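You operate a simulated robot arm through the tools that you are given. There is no shell and no other tool. Be economical: measure what you need, move in short steps, check, and stop when the job is done.

Carry out the task below with a simulated robot arm. There is one attempt and no reset: what you move stays moved.

## Task
Take the small reference device and leave it on the desiccant pack on the top of the taping bench.
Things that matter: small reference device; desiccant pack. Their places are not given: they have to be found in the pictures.

Only the result counts: the job must be done as asked and must still hold three seconds after the hand-in. Knocking over, shifting, dropping, spilling or breaking anything else fails it.

## Robot
A 6-joint arm with a two-finger parallel gripper, fixed in place. Base frame: the origin is at the foot of the arm, x ahead of it, y to its left, z up; the work surface is at about z = 0.86. Readings come in m, rad, newtons and seconds.
With the tool pointing down near the work surface it reaches from about 0.26 to 0.68 m from the base axis. Its first joint turns from -1.152 to 1.152 rad. Payload 2.9 kg.
Tool frame: the origin (TCP) lies between the finger pads and is the grasp point; the fingertips stand 0.03 m ahead of it; z points along the fingers, y is the line along which they close. Largest opening 0.11 m; finger width 0.02, thickness 0.01; the body of the gripper, 0.048 by 0.112 m, starts 0.055 m behind the TCP.
Orientation is told as [roll, pitch, yaw] about the base's x, y, z axes, in that order, counted from this pose: with the fingers straight down and closing along the base's y, the tool's x points along the base's -x, its y along +y and its z along -z.

## Interface
- The arm moves only by the tool nudge_tool. Its argument "rows" is text: rows parted by semicolons, each of 7 numbers parted by spaces: the shift along the base's x, y, z in units of 30 mm (1.0 is 30 mm), then the turn, a rotation vector about the base's x, y, z in units of 5 degrees (1.0 is 5 degrees), then the closure in counts, from 0 (fully open) to 255 (shut). In form: dx dy dz wx wy wz gripper; .... A call has 1 to 20 rows; each row shifts and turns the commanded pose from where the row before left it. A call with a number of a shift or a turn outside -1 to 1 is refused whole. Rows are played at 5 a second. More than 0.05 m and 0.15 rad between two rows, or a gripper value outside its range, and nothing of the call is played. A pose out of reach is approached as far as the arm can. The call stops where the force on the tool passes 40 N (or 10 N more than at its start, if that is more) or the arm is blocked; 0.2 s more then pass. Each finger travels about 0.108 m/s and halts on what it meets, pressing with about 31 N; the grip force reading is that of the motor and also rises with nothing between the fingers. The clock runs only during rows and for 0.2 s after the last one: add rows that do not move to give the fingers time. The reply holds the time, the measured pose of the TCP, the force on the tool along the base axes, the opening and the grip force, in the units named above and with some noise.
- Cameras (640 x 400 px; columns grow to the right, rows downward): "scene" is fixed at [0.0899, 0.4496, 1.382]; the picture's right is [-0.58, -0.81, 0.00], its down [-0.50, 0.36, -0.79] and it looks along [0.64, -0.46, -0.61] (base axes); focal length 316 px, centre (320, 200). "wrist" rides on the gripper at [-0.036, 0, -0.057] in the tool frame; the picture's right is [0.00, -1.00, 0.00], its down [0.97, 0.00, -0.24] and it looks along [0.24, 0.00, 0.97] (tool axes); focal length 218 px, centre (320, 200).
- capture(camera): a new picture of that camera. The clock stands still meanwhile.
- pixel_to_xyz(camera, pixels): for up to 12 pixels [column, row] of the newest picture of that camera ("zoom" is the newest enlarged one), the place [x, y, z] in the base frame of the surface seen there, good to about 0.002 m. The clock stands still meanwhile.
- zoom(camera, box): a new picture of the part [left, top, right, bottom] of that camera's present view, enlarged. The clock stands still meanwhile.
- close_job(): hands the job in; it is judged then, once.

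Work in short steps. Measure before you move; look again where a grasp or a placing could have gone wrong, and mend it. You have 60 turns and 30 pictures in all, those below and enlarged ones among them. Open the gripper and draw the arm clear of the work before you hand the job in, unless the task says otherwise; then end with one line.

The tools are called after "Call:" as name(argument=value, ...) on one line, values as JSON. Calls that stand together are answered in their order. nudge_tool: Moves the arm, as the interface text tells. Its arguments: {"type":"object","properties":{"rows":{"type":"string"}},"required":["rows"]} The other tools are called the same way: capture (camera) takes a picture; pixel_to_xyz (camera, pixels) gives the place of the surface under pixels of a picture; zoom (camera, box) takes an enlarged picture of a part of a camera's view; close_job () hands the job in.

At the start:

```text
t: 0.0
eef_pos: [0.3976, 0.1248, 1.1094]
tcp_rot: [0.0, 0.0, 0.001]
wrist_force: [0.0, 0.7, -0.2]
gripper_width: 0.11
grip_force: 0.1
```

scene: 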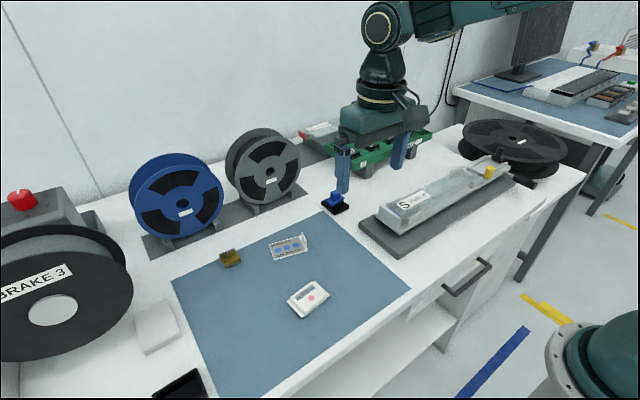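
wrist: 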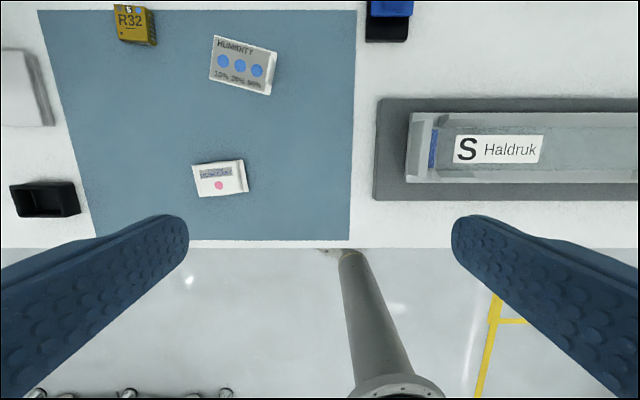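

The wrist view shows a yellow "R32" block near (135,25), a card with blue dots near (243,65), and a white pack with a pink dot near (220,178). I'll enlarge these to identify them.

Call:
zoom(camera="wrist", box=[80, 0, 300, 210])

Call:
zoom(camera="scene", box=[200, 180, 360, 330])

```text
1.90 times, centred on (190, 105) of wrist
```

zoom: 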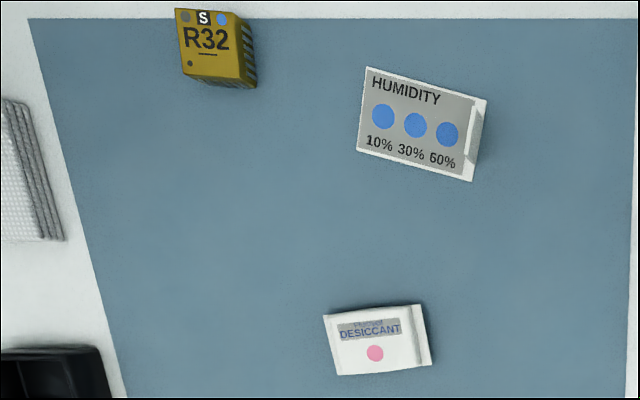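

```text
2.67 times, centred on (280, 255) of scene
```

zoom: 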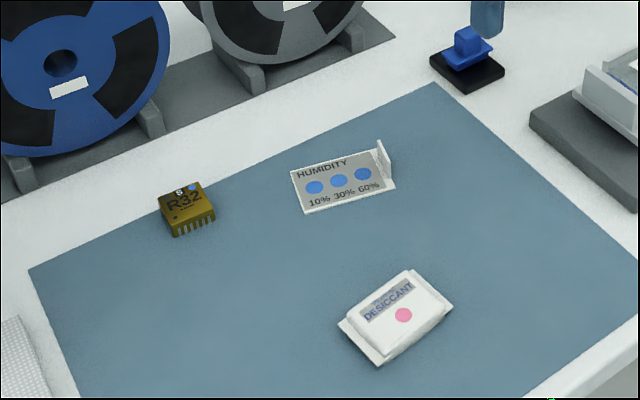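

The pack is confirmed as the desiccant. The R32 chip is the likely device, but I'll check the other small objects (blue item, bench right side, tray) before choosing.

Call:
zoom(camera="scene", box=[290, 110, 540, 270])

Call:
pixel_to_xyz(camera="wrist", pixels=[[128, 20], [142, 6], [117, 6], [120, 28], [195, 168], [242, 163], [246, 190], [202, 195], [220, 180], [226, 170], [243, 178], [220, 230]])

Call:
pixel_to_xyz(camera="scene", pixels=[[231, 252], [241, 253], [220, 255], [238, 245], [225, 262], [232, 268], [300, 297], [310, 297], [288, 300], [325, 295], [295, 318], [303, 283]])

```text
2.50 times, centred on (415, 190) of scene
```

zoom: 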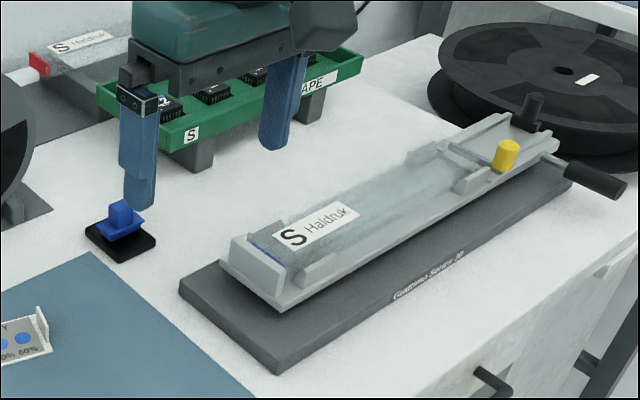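

```text
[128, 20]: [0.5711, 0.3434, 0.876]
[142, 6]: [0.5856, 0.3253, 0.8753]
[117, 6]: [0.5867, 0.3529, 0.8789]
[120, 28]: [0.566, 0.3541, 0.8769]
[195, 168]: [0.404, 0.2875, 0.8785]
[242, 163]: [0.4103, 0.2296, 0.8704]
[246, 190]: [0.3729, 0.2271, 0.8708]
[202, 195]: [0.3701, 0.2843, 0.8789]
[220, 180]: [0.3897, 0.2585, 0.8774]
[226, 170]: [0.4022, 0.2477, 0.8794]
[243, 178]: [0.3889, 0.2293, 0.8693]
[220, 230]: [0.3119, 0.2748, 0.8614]
```

```text
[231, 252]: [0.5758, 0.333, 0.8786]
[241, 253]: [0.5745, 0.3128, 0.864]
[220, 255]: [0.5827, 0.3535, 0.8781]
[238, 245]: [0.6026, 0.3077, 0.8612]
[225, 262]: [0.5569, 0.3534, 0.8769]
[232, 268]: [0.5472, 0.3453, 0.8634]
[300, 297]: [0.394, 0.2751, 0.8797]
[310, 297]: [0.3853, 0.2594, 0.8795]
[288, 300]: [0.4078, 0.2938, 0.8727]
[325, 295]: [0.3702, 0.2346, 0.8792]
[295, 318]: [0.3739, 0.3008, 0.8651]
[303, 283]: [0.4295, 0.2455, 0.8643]
```

The blue item sits in a black base, and the rail holds black tape devices. The gold R32 part marked S, at about (0.574, 0.34), is the small reference device. I'll move toward it at height and look again.

Call:
nudge_tool(rows="0.5 1 0 0 0 0 0;0.5 1 0 0 0 0 0;0.5 1 0 0 0 0 0;0.5 1 0 0 0 0 0;0.5 1 0 0 0 0 0;0.5 1 0 0 0 0 0;0.5 1 -0.5 0 0 0 0;0 0 -1 0 0 0 0;0 0 -1 0 0 0 0")

Call:
capture(camera="wrist")

```text
t: 2.0
eef_pos: [0.5041, 0.3333, 1.0334]
tcp_rot: [-0.001, 0.002, 0.001]
wrist_force: [-0.2, 0.6, 0.2]
gripper_width: 0.1097
grip_force: 0.0
```

```text
24 pictures are left
```

wrist: 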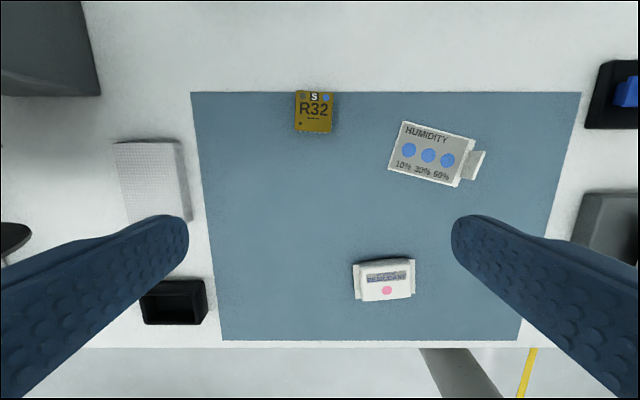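

The R32 part shows at (314,112) and the pack at (384,280). I'll zoom and measure the part's corners and the pack's top.

Call:
zoom(camera="wrist", box=[270, 75, 366, 135])

Call:
zoom(camera="scene", box=[200, 235, 264, 275])

Call:
pixel_to_xyz(camera="wrist", pixels=[[296, 92], [332, 93], [331, 131], [296, 130], [314, 112], [357, 264], [411, 262], [413, 294], [361, 299], [386, 281], [371, 270], [402, 290]])

```text
6.67 times, centred on (318, 105) of wrist
```

zoom: 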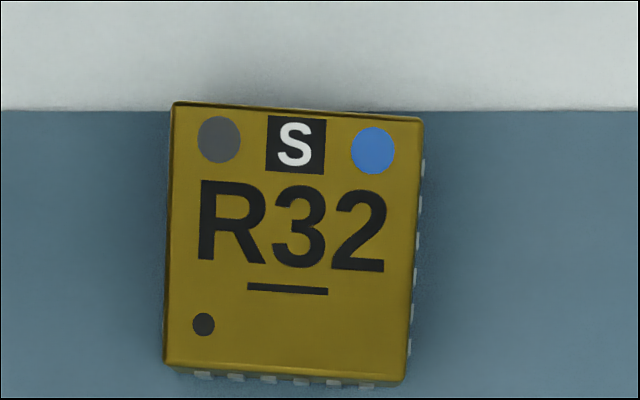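

```text
10.00 times, centred on (232, 255) of scene
```

zoom: 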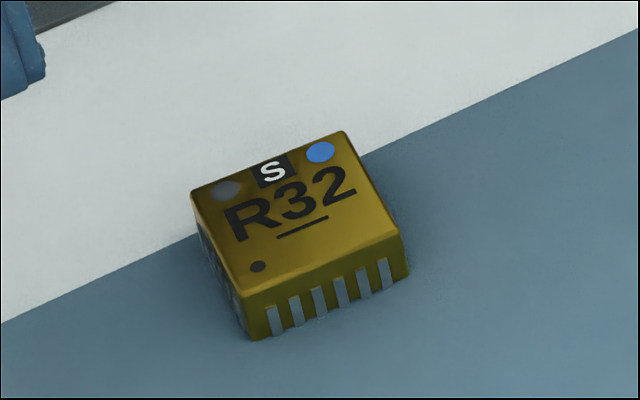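

```text
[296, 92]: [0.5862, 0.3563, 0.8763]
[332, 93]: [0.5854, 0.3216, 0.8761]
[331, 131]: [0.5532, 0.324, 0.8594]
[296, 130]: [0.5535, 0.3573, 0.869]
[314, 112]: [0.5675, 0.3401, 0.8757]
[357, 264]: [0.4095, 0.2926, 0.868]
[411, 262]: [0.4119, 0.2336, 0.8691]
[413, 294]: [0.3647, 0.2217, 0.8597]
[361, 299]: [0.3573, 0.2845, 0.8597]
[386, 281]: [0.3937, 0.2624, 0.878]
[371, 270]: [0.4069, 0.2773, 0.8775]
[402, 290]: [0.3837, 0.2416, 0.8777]
```

The part's top is centred at about (0.5685, 0.340, 0.877), about 36 mm square, turned roughly −3.7°. I'll partly close the fingers to about 60 mm so they clear the humidity card, align over the part and come down partway.

Call:
nudge_tool(rows="0.7 0.1 0 0 0 -0.35 116;0.7 0.12 0 0 0 -0.35 116;0.747 0 -0.5 0 0 0 116;0 0 -1 0 0 0 116;0 0 -1 0 0 0 116;0 0 0 0 0 0 116")

Call:
capture(camera="wrist")

Call:
zoom(camera="scene", box=[170, 180, 330, 280])

```text
t: 3.4
eef_pos: [0.5675, 0.3418, 0.9594]
tcp_rot: [-0.001, 0.0, -0.062]
wrist_force: [-0.1, -0.1, -0.4]
gripper_width: 0.0602
grip_force: 0.1
```

```text
21 pictures are left
```

wrist: 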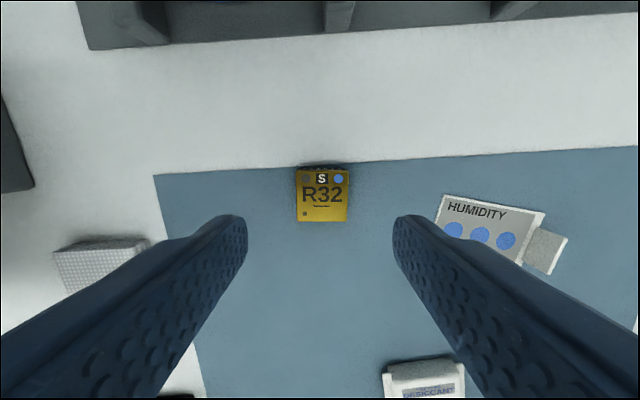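

```text
4.00 times, centred on (250, 230) of scene
```

zoom: 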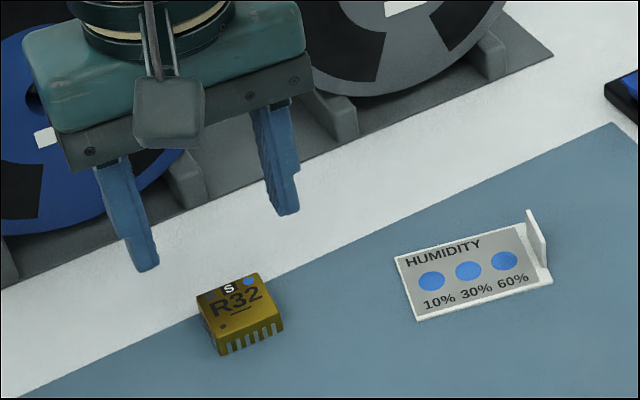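

The part is centred between the fingers. I'll check clearance to the reel stands, because the camera housing points that way, and verify the part's centre.

Call:
pixel_to_xyz(camera="wrist", pixels=[[200, 40], [340, 30], [340, 5], [150, 20], [297, 172], [348, 172], [346, 219], [298, 219], [322, 196]])

Call:
pixel_to_xyz(camera="scene", pixels=[[160, 215], [200, 225], [215, 200], [265, 180], [255, 150], [293, 150]])

```text
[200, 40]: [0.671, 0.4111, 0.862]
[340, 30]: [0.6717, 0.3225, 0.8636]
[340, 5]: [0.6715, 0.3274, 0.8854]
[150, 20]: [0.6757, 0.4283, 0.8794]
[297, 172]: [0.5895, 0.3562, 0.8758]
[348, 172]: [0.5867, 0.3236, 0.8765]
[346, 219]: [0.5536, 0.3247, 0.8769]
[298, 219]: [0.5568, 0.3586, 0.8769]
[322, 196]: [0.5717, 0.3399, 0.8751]
```

```text
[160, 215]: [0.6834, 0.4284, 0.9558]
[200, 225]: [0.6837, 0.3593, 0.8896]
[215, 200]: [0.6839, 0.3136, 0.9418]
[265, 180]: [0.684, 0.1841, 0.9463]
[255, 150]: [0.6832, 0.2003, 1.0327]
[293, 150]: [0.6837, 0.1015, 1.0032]
```

The reel stands are at x≥0.67, so there is clearance. The part's centre is (0.571, 0.341). I'll descend to TCP z≈0.894 and close on it.

Call:
nudge_tool(rows="0.12 -0.03 -0.7 0 0 0 116;0 0 -0.7 0 0 0 116;0 0 -0.5 0 0 0 116;0 0 -0.28 0 0 0 116;0 0 0 0 0 0 116")

```text
t: 4.6
eef_pos: [0.5697, 0.3404, 0.8933]
tcp_rot: [-0.001, 0.0, -0.061]
wrist_force: [-0.3, 0.4, -0.7]
gripper_width: 0.0601
grip_force: 0.0
```

The pose is as wanted with no contact, so I'll close gently in steps.

Call:
nudge_tool(rows="0 0 0 0 0 0 150;0 0 0 0 0 0 165;0 0 0 0 0 0 180;0 0 0 0 0 0 200;0 0 0 0 0 0 200")

```text
t: 5.8
eef_pos: [0.5707, 0.3401, 0.8941]
tcp_rot: [0.0, 0.001, -0.062]
wrist_force: [-0.8, -0.2, -0.5]
gripper_width: 0.0347
grip_force: 31.3
```

It's held at 34.7 mm. I'll lift about 85 mm and check the hold.

Call:
nudge_tool(rows="0 0 0.4 0 0 0 200;0 0 0.8 0 0 0 200;0 0 0.8 0 0 0 200;0 0 0.8 0 0 0 200;0 0 0 0 0 0 200")

Call:
capture(camera="wrist")

Call:
zoom(camera="scene", box=[270, 270, 350, 330])

```text
t: 7.0
eef_pos: [0.572, 0.34, 0.978]
tcp_rot: [0.0, 0.0, -0.062]
wrist_force: [-0.3, -0.7, -0.1]
gripper_width: 0.0348
grip_force: 31.0
```

```text
19 pictures are left
```

wrist: 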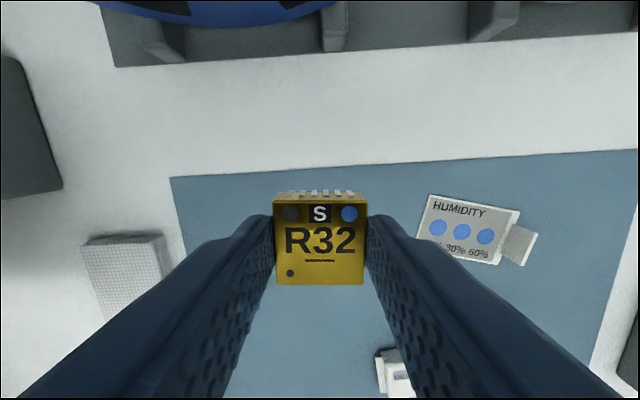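

```text
6.67 times, centred on (310, 300) of scene
```

zoom: 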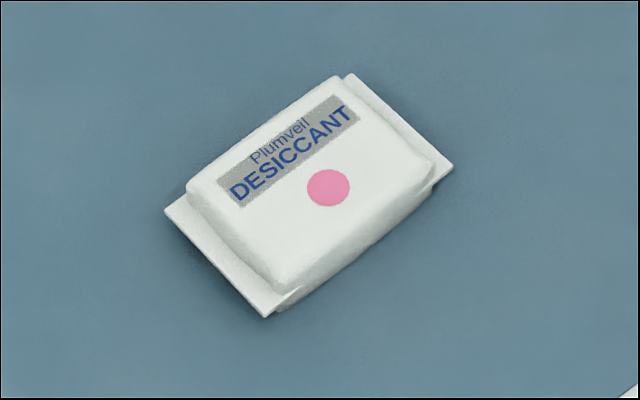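

The part is held securely and level. Now I'll measure the pack's top face in this zoom: corners near (190,190), (340,80), (430,165), (275,285), and the middle.

Call:
pixel_to_xyz(camera="zoom", pixels=[[198, 190], [338, 84], [425, 165], [280, 278], [310, 180], [265, 135], [350, 220], [235, 235], [380, 125]])

```text
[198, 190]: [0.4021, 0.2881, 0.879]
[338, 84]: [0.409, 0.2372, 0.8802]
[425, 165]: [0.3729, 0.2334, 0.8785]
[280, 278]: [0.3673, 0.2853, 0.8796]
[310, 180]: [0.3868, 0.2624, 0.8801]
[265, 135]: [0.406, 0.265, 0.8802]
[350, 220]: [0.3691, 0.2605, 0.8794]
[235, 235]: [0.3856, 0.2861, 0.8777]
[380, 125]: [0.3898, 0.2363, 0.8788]
```

The pack's top centre is (0.388, 0.261, 0.880), turned about +7°. I'll carry the part over it at height and match the yaw.

Call:
nudge_tool(rows="-0.767 -0.329 0 0 0 0.2625 200;-0.767 -0.329 0 0 0 0.2625 200;-0.767 -0.329 0 0 0 0.2625 200;-0.767 -0.329 0 0 0 0.2625 200;-0.767 -0.329 0 0 0 0.2625 200;-0.767 -0.329 0 0 0 0.2625 200;-0.767 -0.329 0 0 0 0.2625 200;-0.767 -0.329 0 0 0 0.2625 200;0 0 0 0 0 0 200;0 0 0 0 0 0 200")

Call:
capture(camera="wrist")

```text
t: 9.2
eef_pos: [0.3863, 0.2609, 0.9755]
tcp_rot: [0.0, -0.001, 0.122]
wrist_force: [1.2, 1.2, 0.0]
gripper_width: 0.0347
grip_force: 30.7
```

```text
17 pictures are left
```

wrist: 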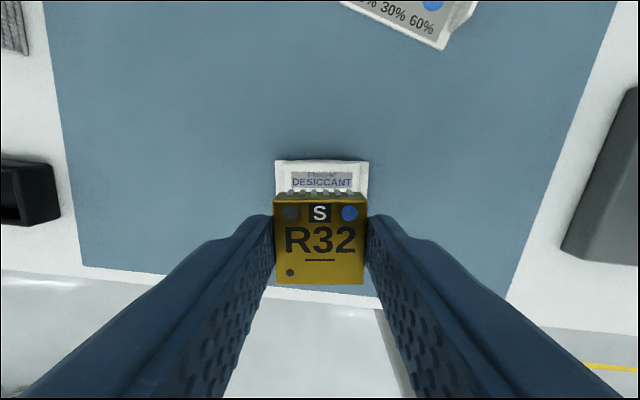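

It is aligned over the pack. I'll lower to TCP z≈0.918, so the part's bottom is about 3–4 mm above the top, and look.

Call:
nudge_tool(rows="0.04 0 -0.7 0 0 0 200;0 0 -0.7 0 0 0 200;0 0 -0.4 0 0 0 200;0 0 -0.1 0 0 0 200;0 0 0 0 0 0 200")

Call:
zoom(camera="scene", box=[270, 260, 366, 320])

```text
t: 10.4
eef_pos: [0.3865, 0.2605, 0.9193]
tcp_rot: [-0.002, 0.001, 0.121]
wrist_force: [0.2, -0.3, 0.3]
gripper_width: 0.0348
grip_force: 31.2
```

```text
6.67 times, centred on (318, 290) of scene
```

zoom: 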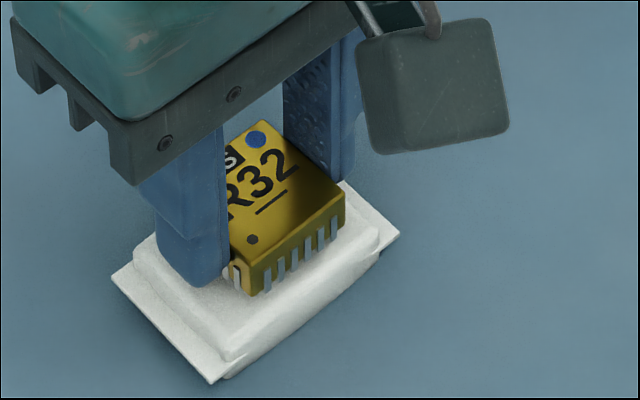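

The part looks to hover a bit off-centre. I'll measure its visible top and front corners against the pack.

Call:
pixel_to_xyz(camera="zoom", pixels=[[240, 258], [338, 196], [286, 145], [275, 200], [255, 290], [340, 225], [226, 343], [375, 245]])

Call:
capture(camera="wrist")

```text
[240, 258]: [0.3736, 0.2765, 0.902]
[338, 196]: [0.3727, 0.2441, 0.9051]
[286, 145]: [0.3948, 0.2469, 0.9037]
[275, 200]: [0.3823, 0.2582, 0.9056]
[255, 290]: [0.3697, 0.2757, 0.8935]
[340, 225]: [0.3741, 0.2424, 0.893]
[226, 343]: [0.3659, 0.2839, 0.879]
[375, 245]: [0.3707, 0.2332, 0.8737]
```

```text
15 pictures are left
```

wrist: 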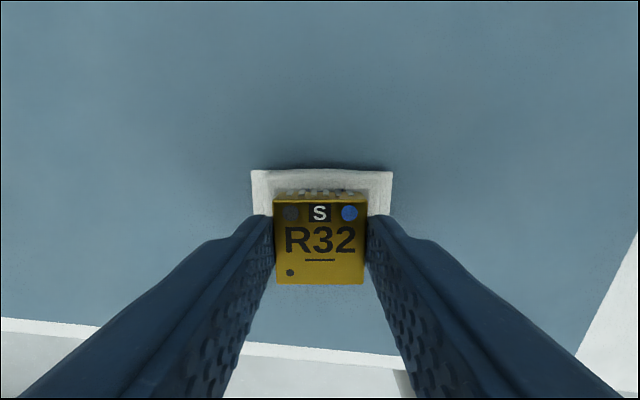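

The part's centre is about (0.389, 0.260), matching the pack's (0.388, 0.261), with its bottom about 5 mm up. I'll lower in small steps, watching force.

Call:
nudge_tool(rows="0 0 -0.07 0 0 0 200;0 0 -0.05 0 0 0 200;0 0 0 0 0 0 200")

```text
t: 11.2
eef_pos: [0.3886, 0.2606, 0.916]
tcp_rot: [-0.001, 0.0, 0.122]
wrist_force: [1.3, 0.0, -1.9]
gripper_width: 0.0344
grip_force: 31.2
```

There's no clear contact yet, so I'll go a little further down.

Call:
nudge_tool(rows="0 0 -0.03 0 0 0 200;0 0 0 0 0 0 200")

Call:
nudge_tool(rows="0 0 -0.03 0 0 0 200;0 0 0 0 0 0 200")

```text
t: 11.8
eef_pos: [0.3877, 0.2613, 0.9161]
tcp_rot: [0.0, 0.0, 0.122]
wrist_force: [-0.3, 0.4, -0.7]
gripper_width: 0.0346
grip_force: 31.2
```

```text
t: 12.4
eef_pos: [0.3874, 0.2601, 0.9161]
tcp_rot: [0.001, 0.001, 0.124]
wrist_force: [-0.5, 0.4, -0.2]
gripper_width: 0.0346
grip_force: 31.0
```

The force is still near zero, so I'll continue down in about 1 mm steps.

Call:
nudge_tool(rows="0 0 -0.03 0 0 0 200;0 0 0 0 0 0 200")

Call:
zoom(camera="scene", box=[270, 260, 366, 320])

```text
t: 13.0
eef_pos: [0.3872, 0.2608, 0.9145]
tcp_rot: [0.0, -0.001, 0.124]
wrist_force: [0.4, 0.1, 0.0]
gripper_width: 0.0348
grip_force: 30.9
```

```text
6.67 times, centred on (318, 290) of scene
```

zoom: 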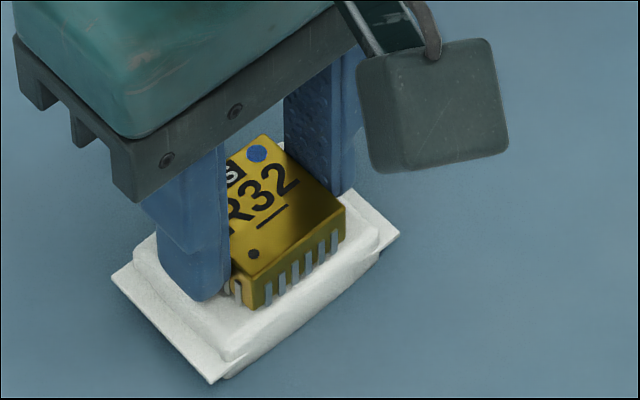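

The part is now close to the surface, but the force reading still shows none. I'll take two more 0.8 mm steps.

Call:
nudge_tool(rows="0 0 -0.027 0 0 0 200;0 0 0 0 0 0 200")

Call:
nudge_tool(rows="0 0 -0.027 0 0 0 200;0 0 0 0 0 0 200")

```text
t: 13.6
eef_pos: [0.3871, 0.2603, 0.9135]
tcp_rot: [0.001, 0.0, 0.123]
wrist_force: [-0.2, 0.4, -1.0]
gripper_width: 0.0345
grip_force: 31.1
```

```text
t: 14.2
eef_pos: [0.3873, 0.2607, 0.9119]
tcp_rot: [0.001, 0.0, 0.121]
wrist_force: [-0.1, 0.5, -0.2]
gripper_width: 0.0349
grip_force: 30.7
```

I'm at about the expected contact height. I'll measure the part's top and bottom edge heights.

Call:
zoom(camera="scene", box=[286, 270, 350, 310])

Call:
pixel_to_xyz(camera="zoom", pixels=[[310, 240], [340, 200], [380, 200], [300, 330], [300, 350], [260, 380], [400, 290]])

```text
10.00 times, centred on (318, 290) of scene
```

zoom: 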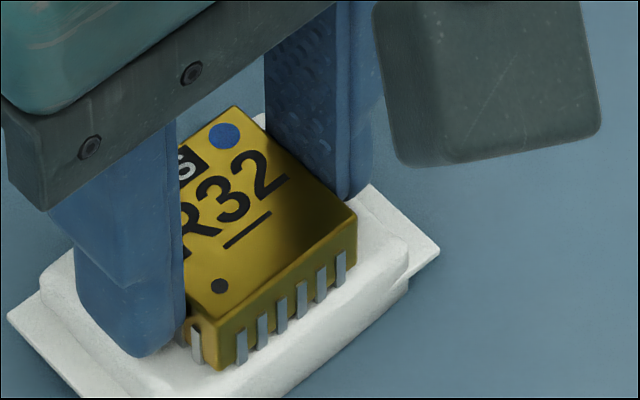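

```text
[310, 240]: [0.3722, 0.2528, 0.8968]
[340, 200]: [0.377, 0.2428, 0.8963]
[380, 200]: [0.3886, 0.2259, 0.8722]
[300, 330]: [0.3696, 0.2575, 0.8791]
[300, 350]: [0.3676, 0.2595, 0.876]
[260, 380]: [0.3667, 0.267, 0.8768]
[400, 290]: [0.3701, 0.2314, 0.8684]
```

The part's top is at 0.8965, so its bottom is essentially at the pack surface. I'll go down half a millimetre more, then open gently.

Call:
nudge_tool(rows="0 0 -0.02 0 0 0 200;0 0 0 0 0 0 200;0 0 0 0 0 0 170;0 0 0 0 0 0 160;0 0 0 0 0 0 145;0 0 0 0 0 0 145")

Call:
zoom(camera="scene", box=[270, 260, 366, 320])

```text
t: 15.6
eef_pos: [0.3883, 0.2604, 0.9119]
tcp_rot: [0.001, 0.0, 0.122]
wrist_force: [0.0, 0.0, 0.1]
gripper_width: 0.0472
grip_force: 0.1
```

```text
6.67 times, centred on (318, 290) of scene
```

zoom: 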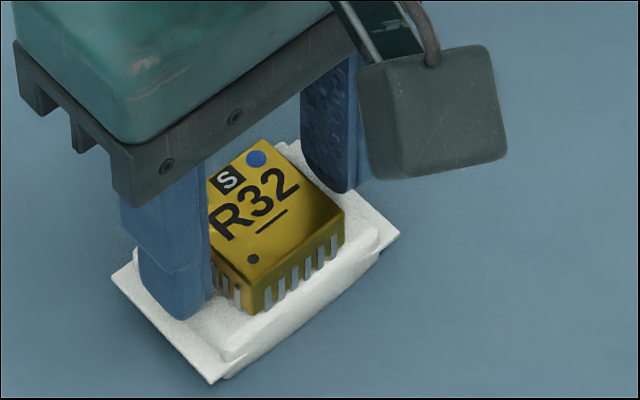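

The part rests on the pack and the fingers are clear of it. I'll raise the arm straight up and back to a clear height.

Call:
nudge_tool(rows="0 0 0.4 0 0 0 145;0 0 0.8 0 0 0 145;0 0 1 0 0 0 145;0 0 1 0 0 0 145;0 0 1 0 0 0 80;0 0 1 0 0 0 0;0 -0.9 1 0 0 0 0;0 -0.9 0 0 0 0 0;0 -0.9 0 0 0 0 0;0 -0.9 0 0 0 0 0;0 0 0 0 0 0 0")

Call:
capture(camera="scene")

Call:
zoom(camera="scene", box=[270, 260, 366, 320])

```text
t: 18.0
eef_pos: [0.3881, 0.1522, 1.0972]
tcp_rot: [0.0, 0.001, 0.123]
wrist_force: [0.4, -0.7, -0.1]
gripper_width: 0.1099
grip_force: 0.1
```

```text
11 pictures are left
```

scene: 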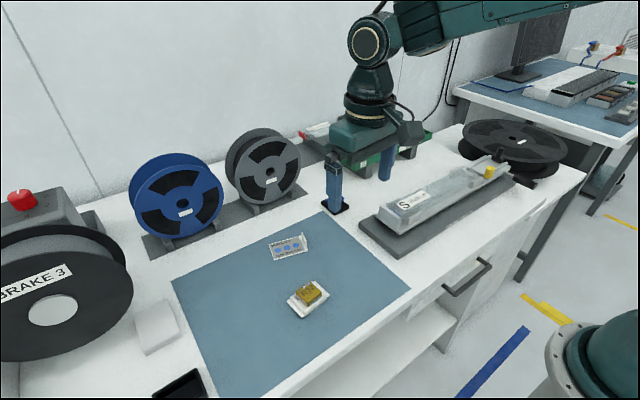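

```text
6.67 times, centred on (318, 290) of scene
```

zoom: 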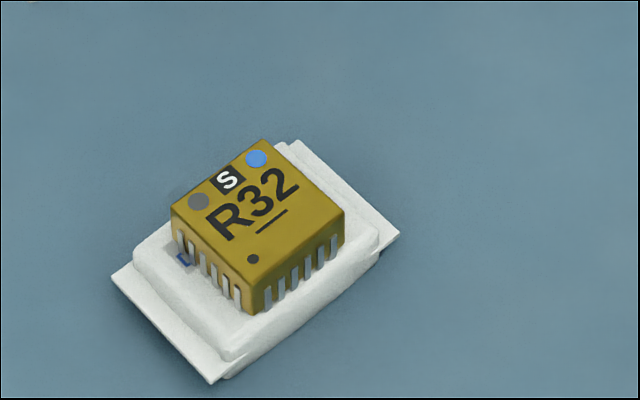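

The part sits flat on the desiccant pack, nothing else has moved, and the arm is clear with the gripper open. I'm handing the job in.

Call:
close_job()

```text
The job is handed in.
```

The small reference device, which I took to be the gold part marked R32 with an "S", is resting flat on the desiccant pack. The gripper is open, the arm is clear, and nothing else looks disturbed in the last picture.
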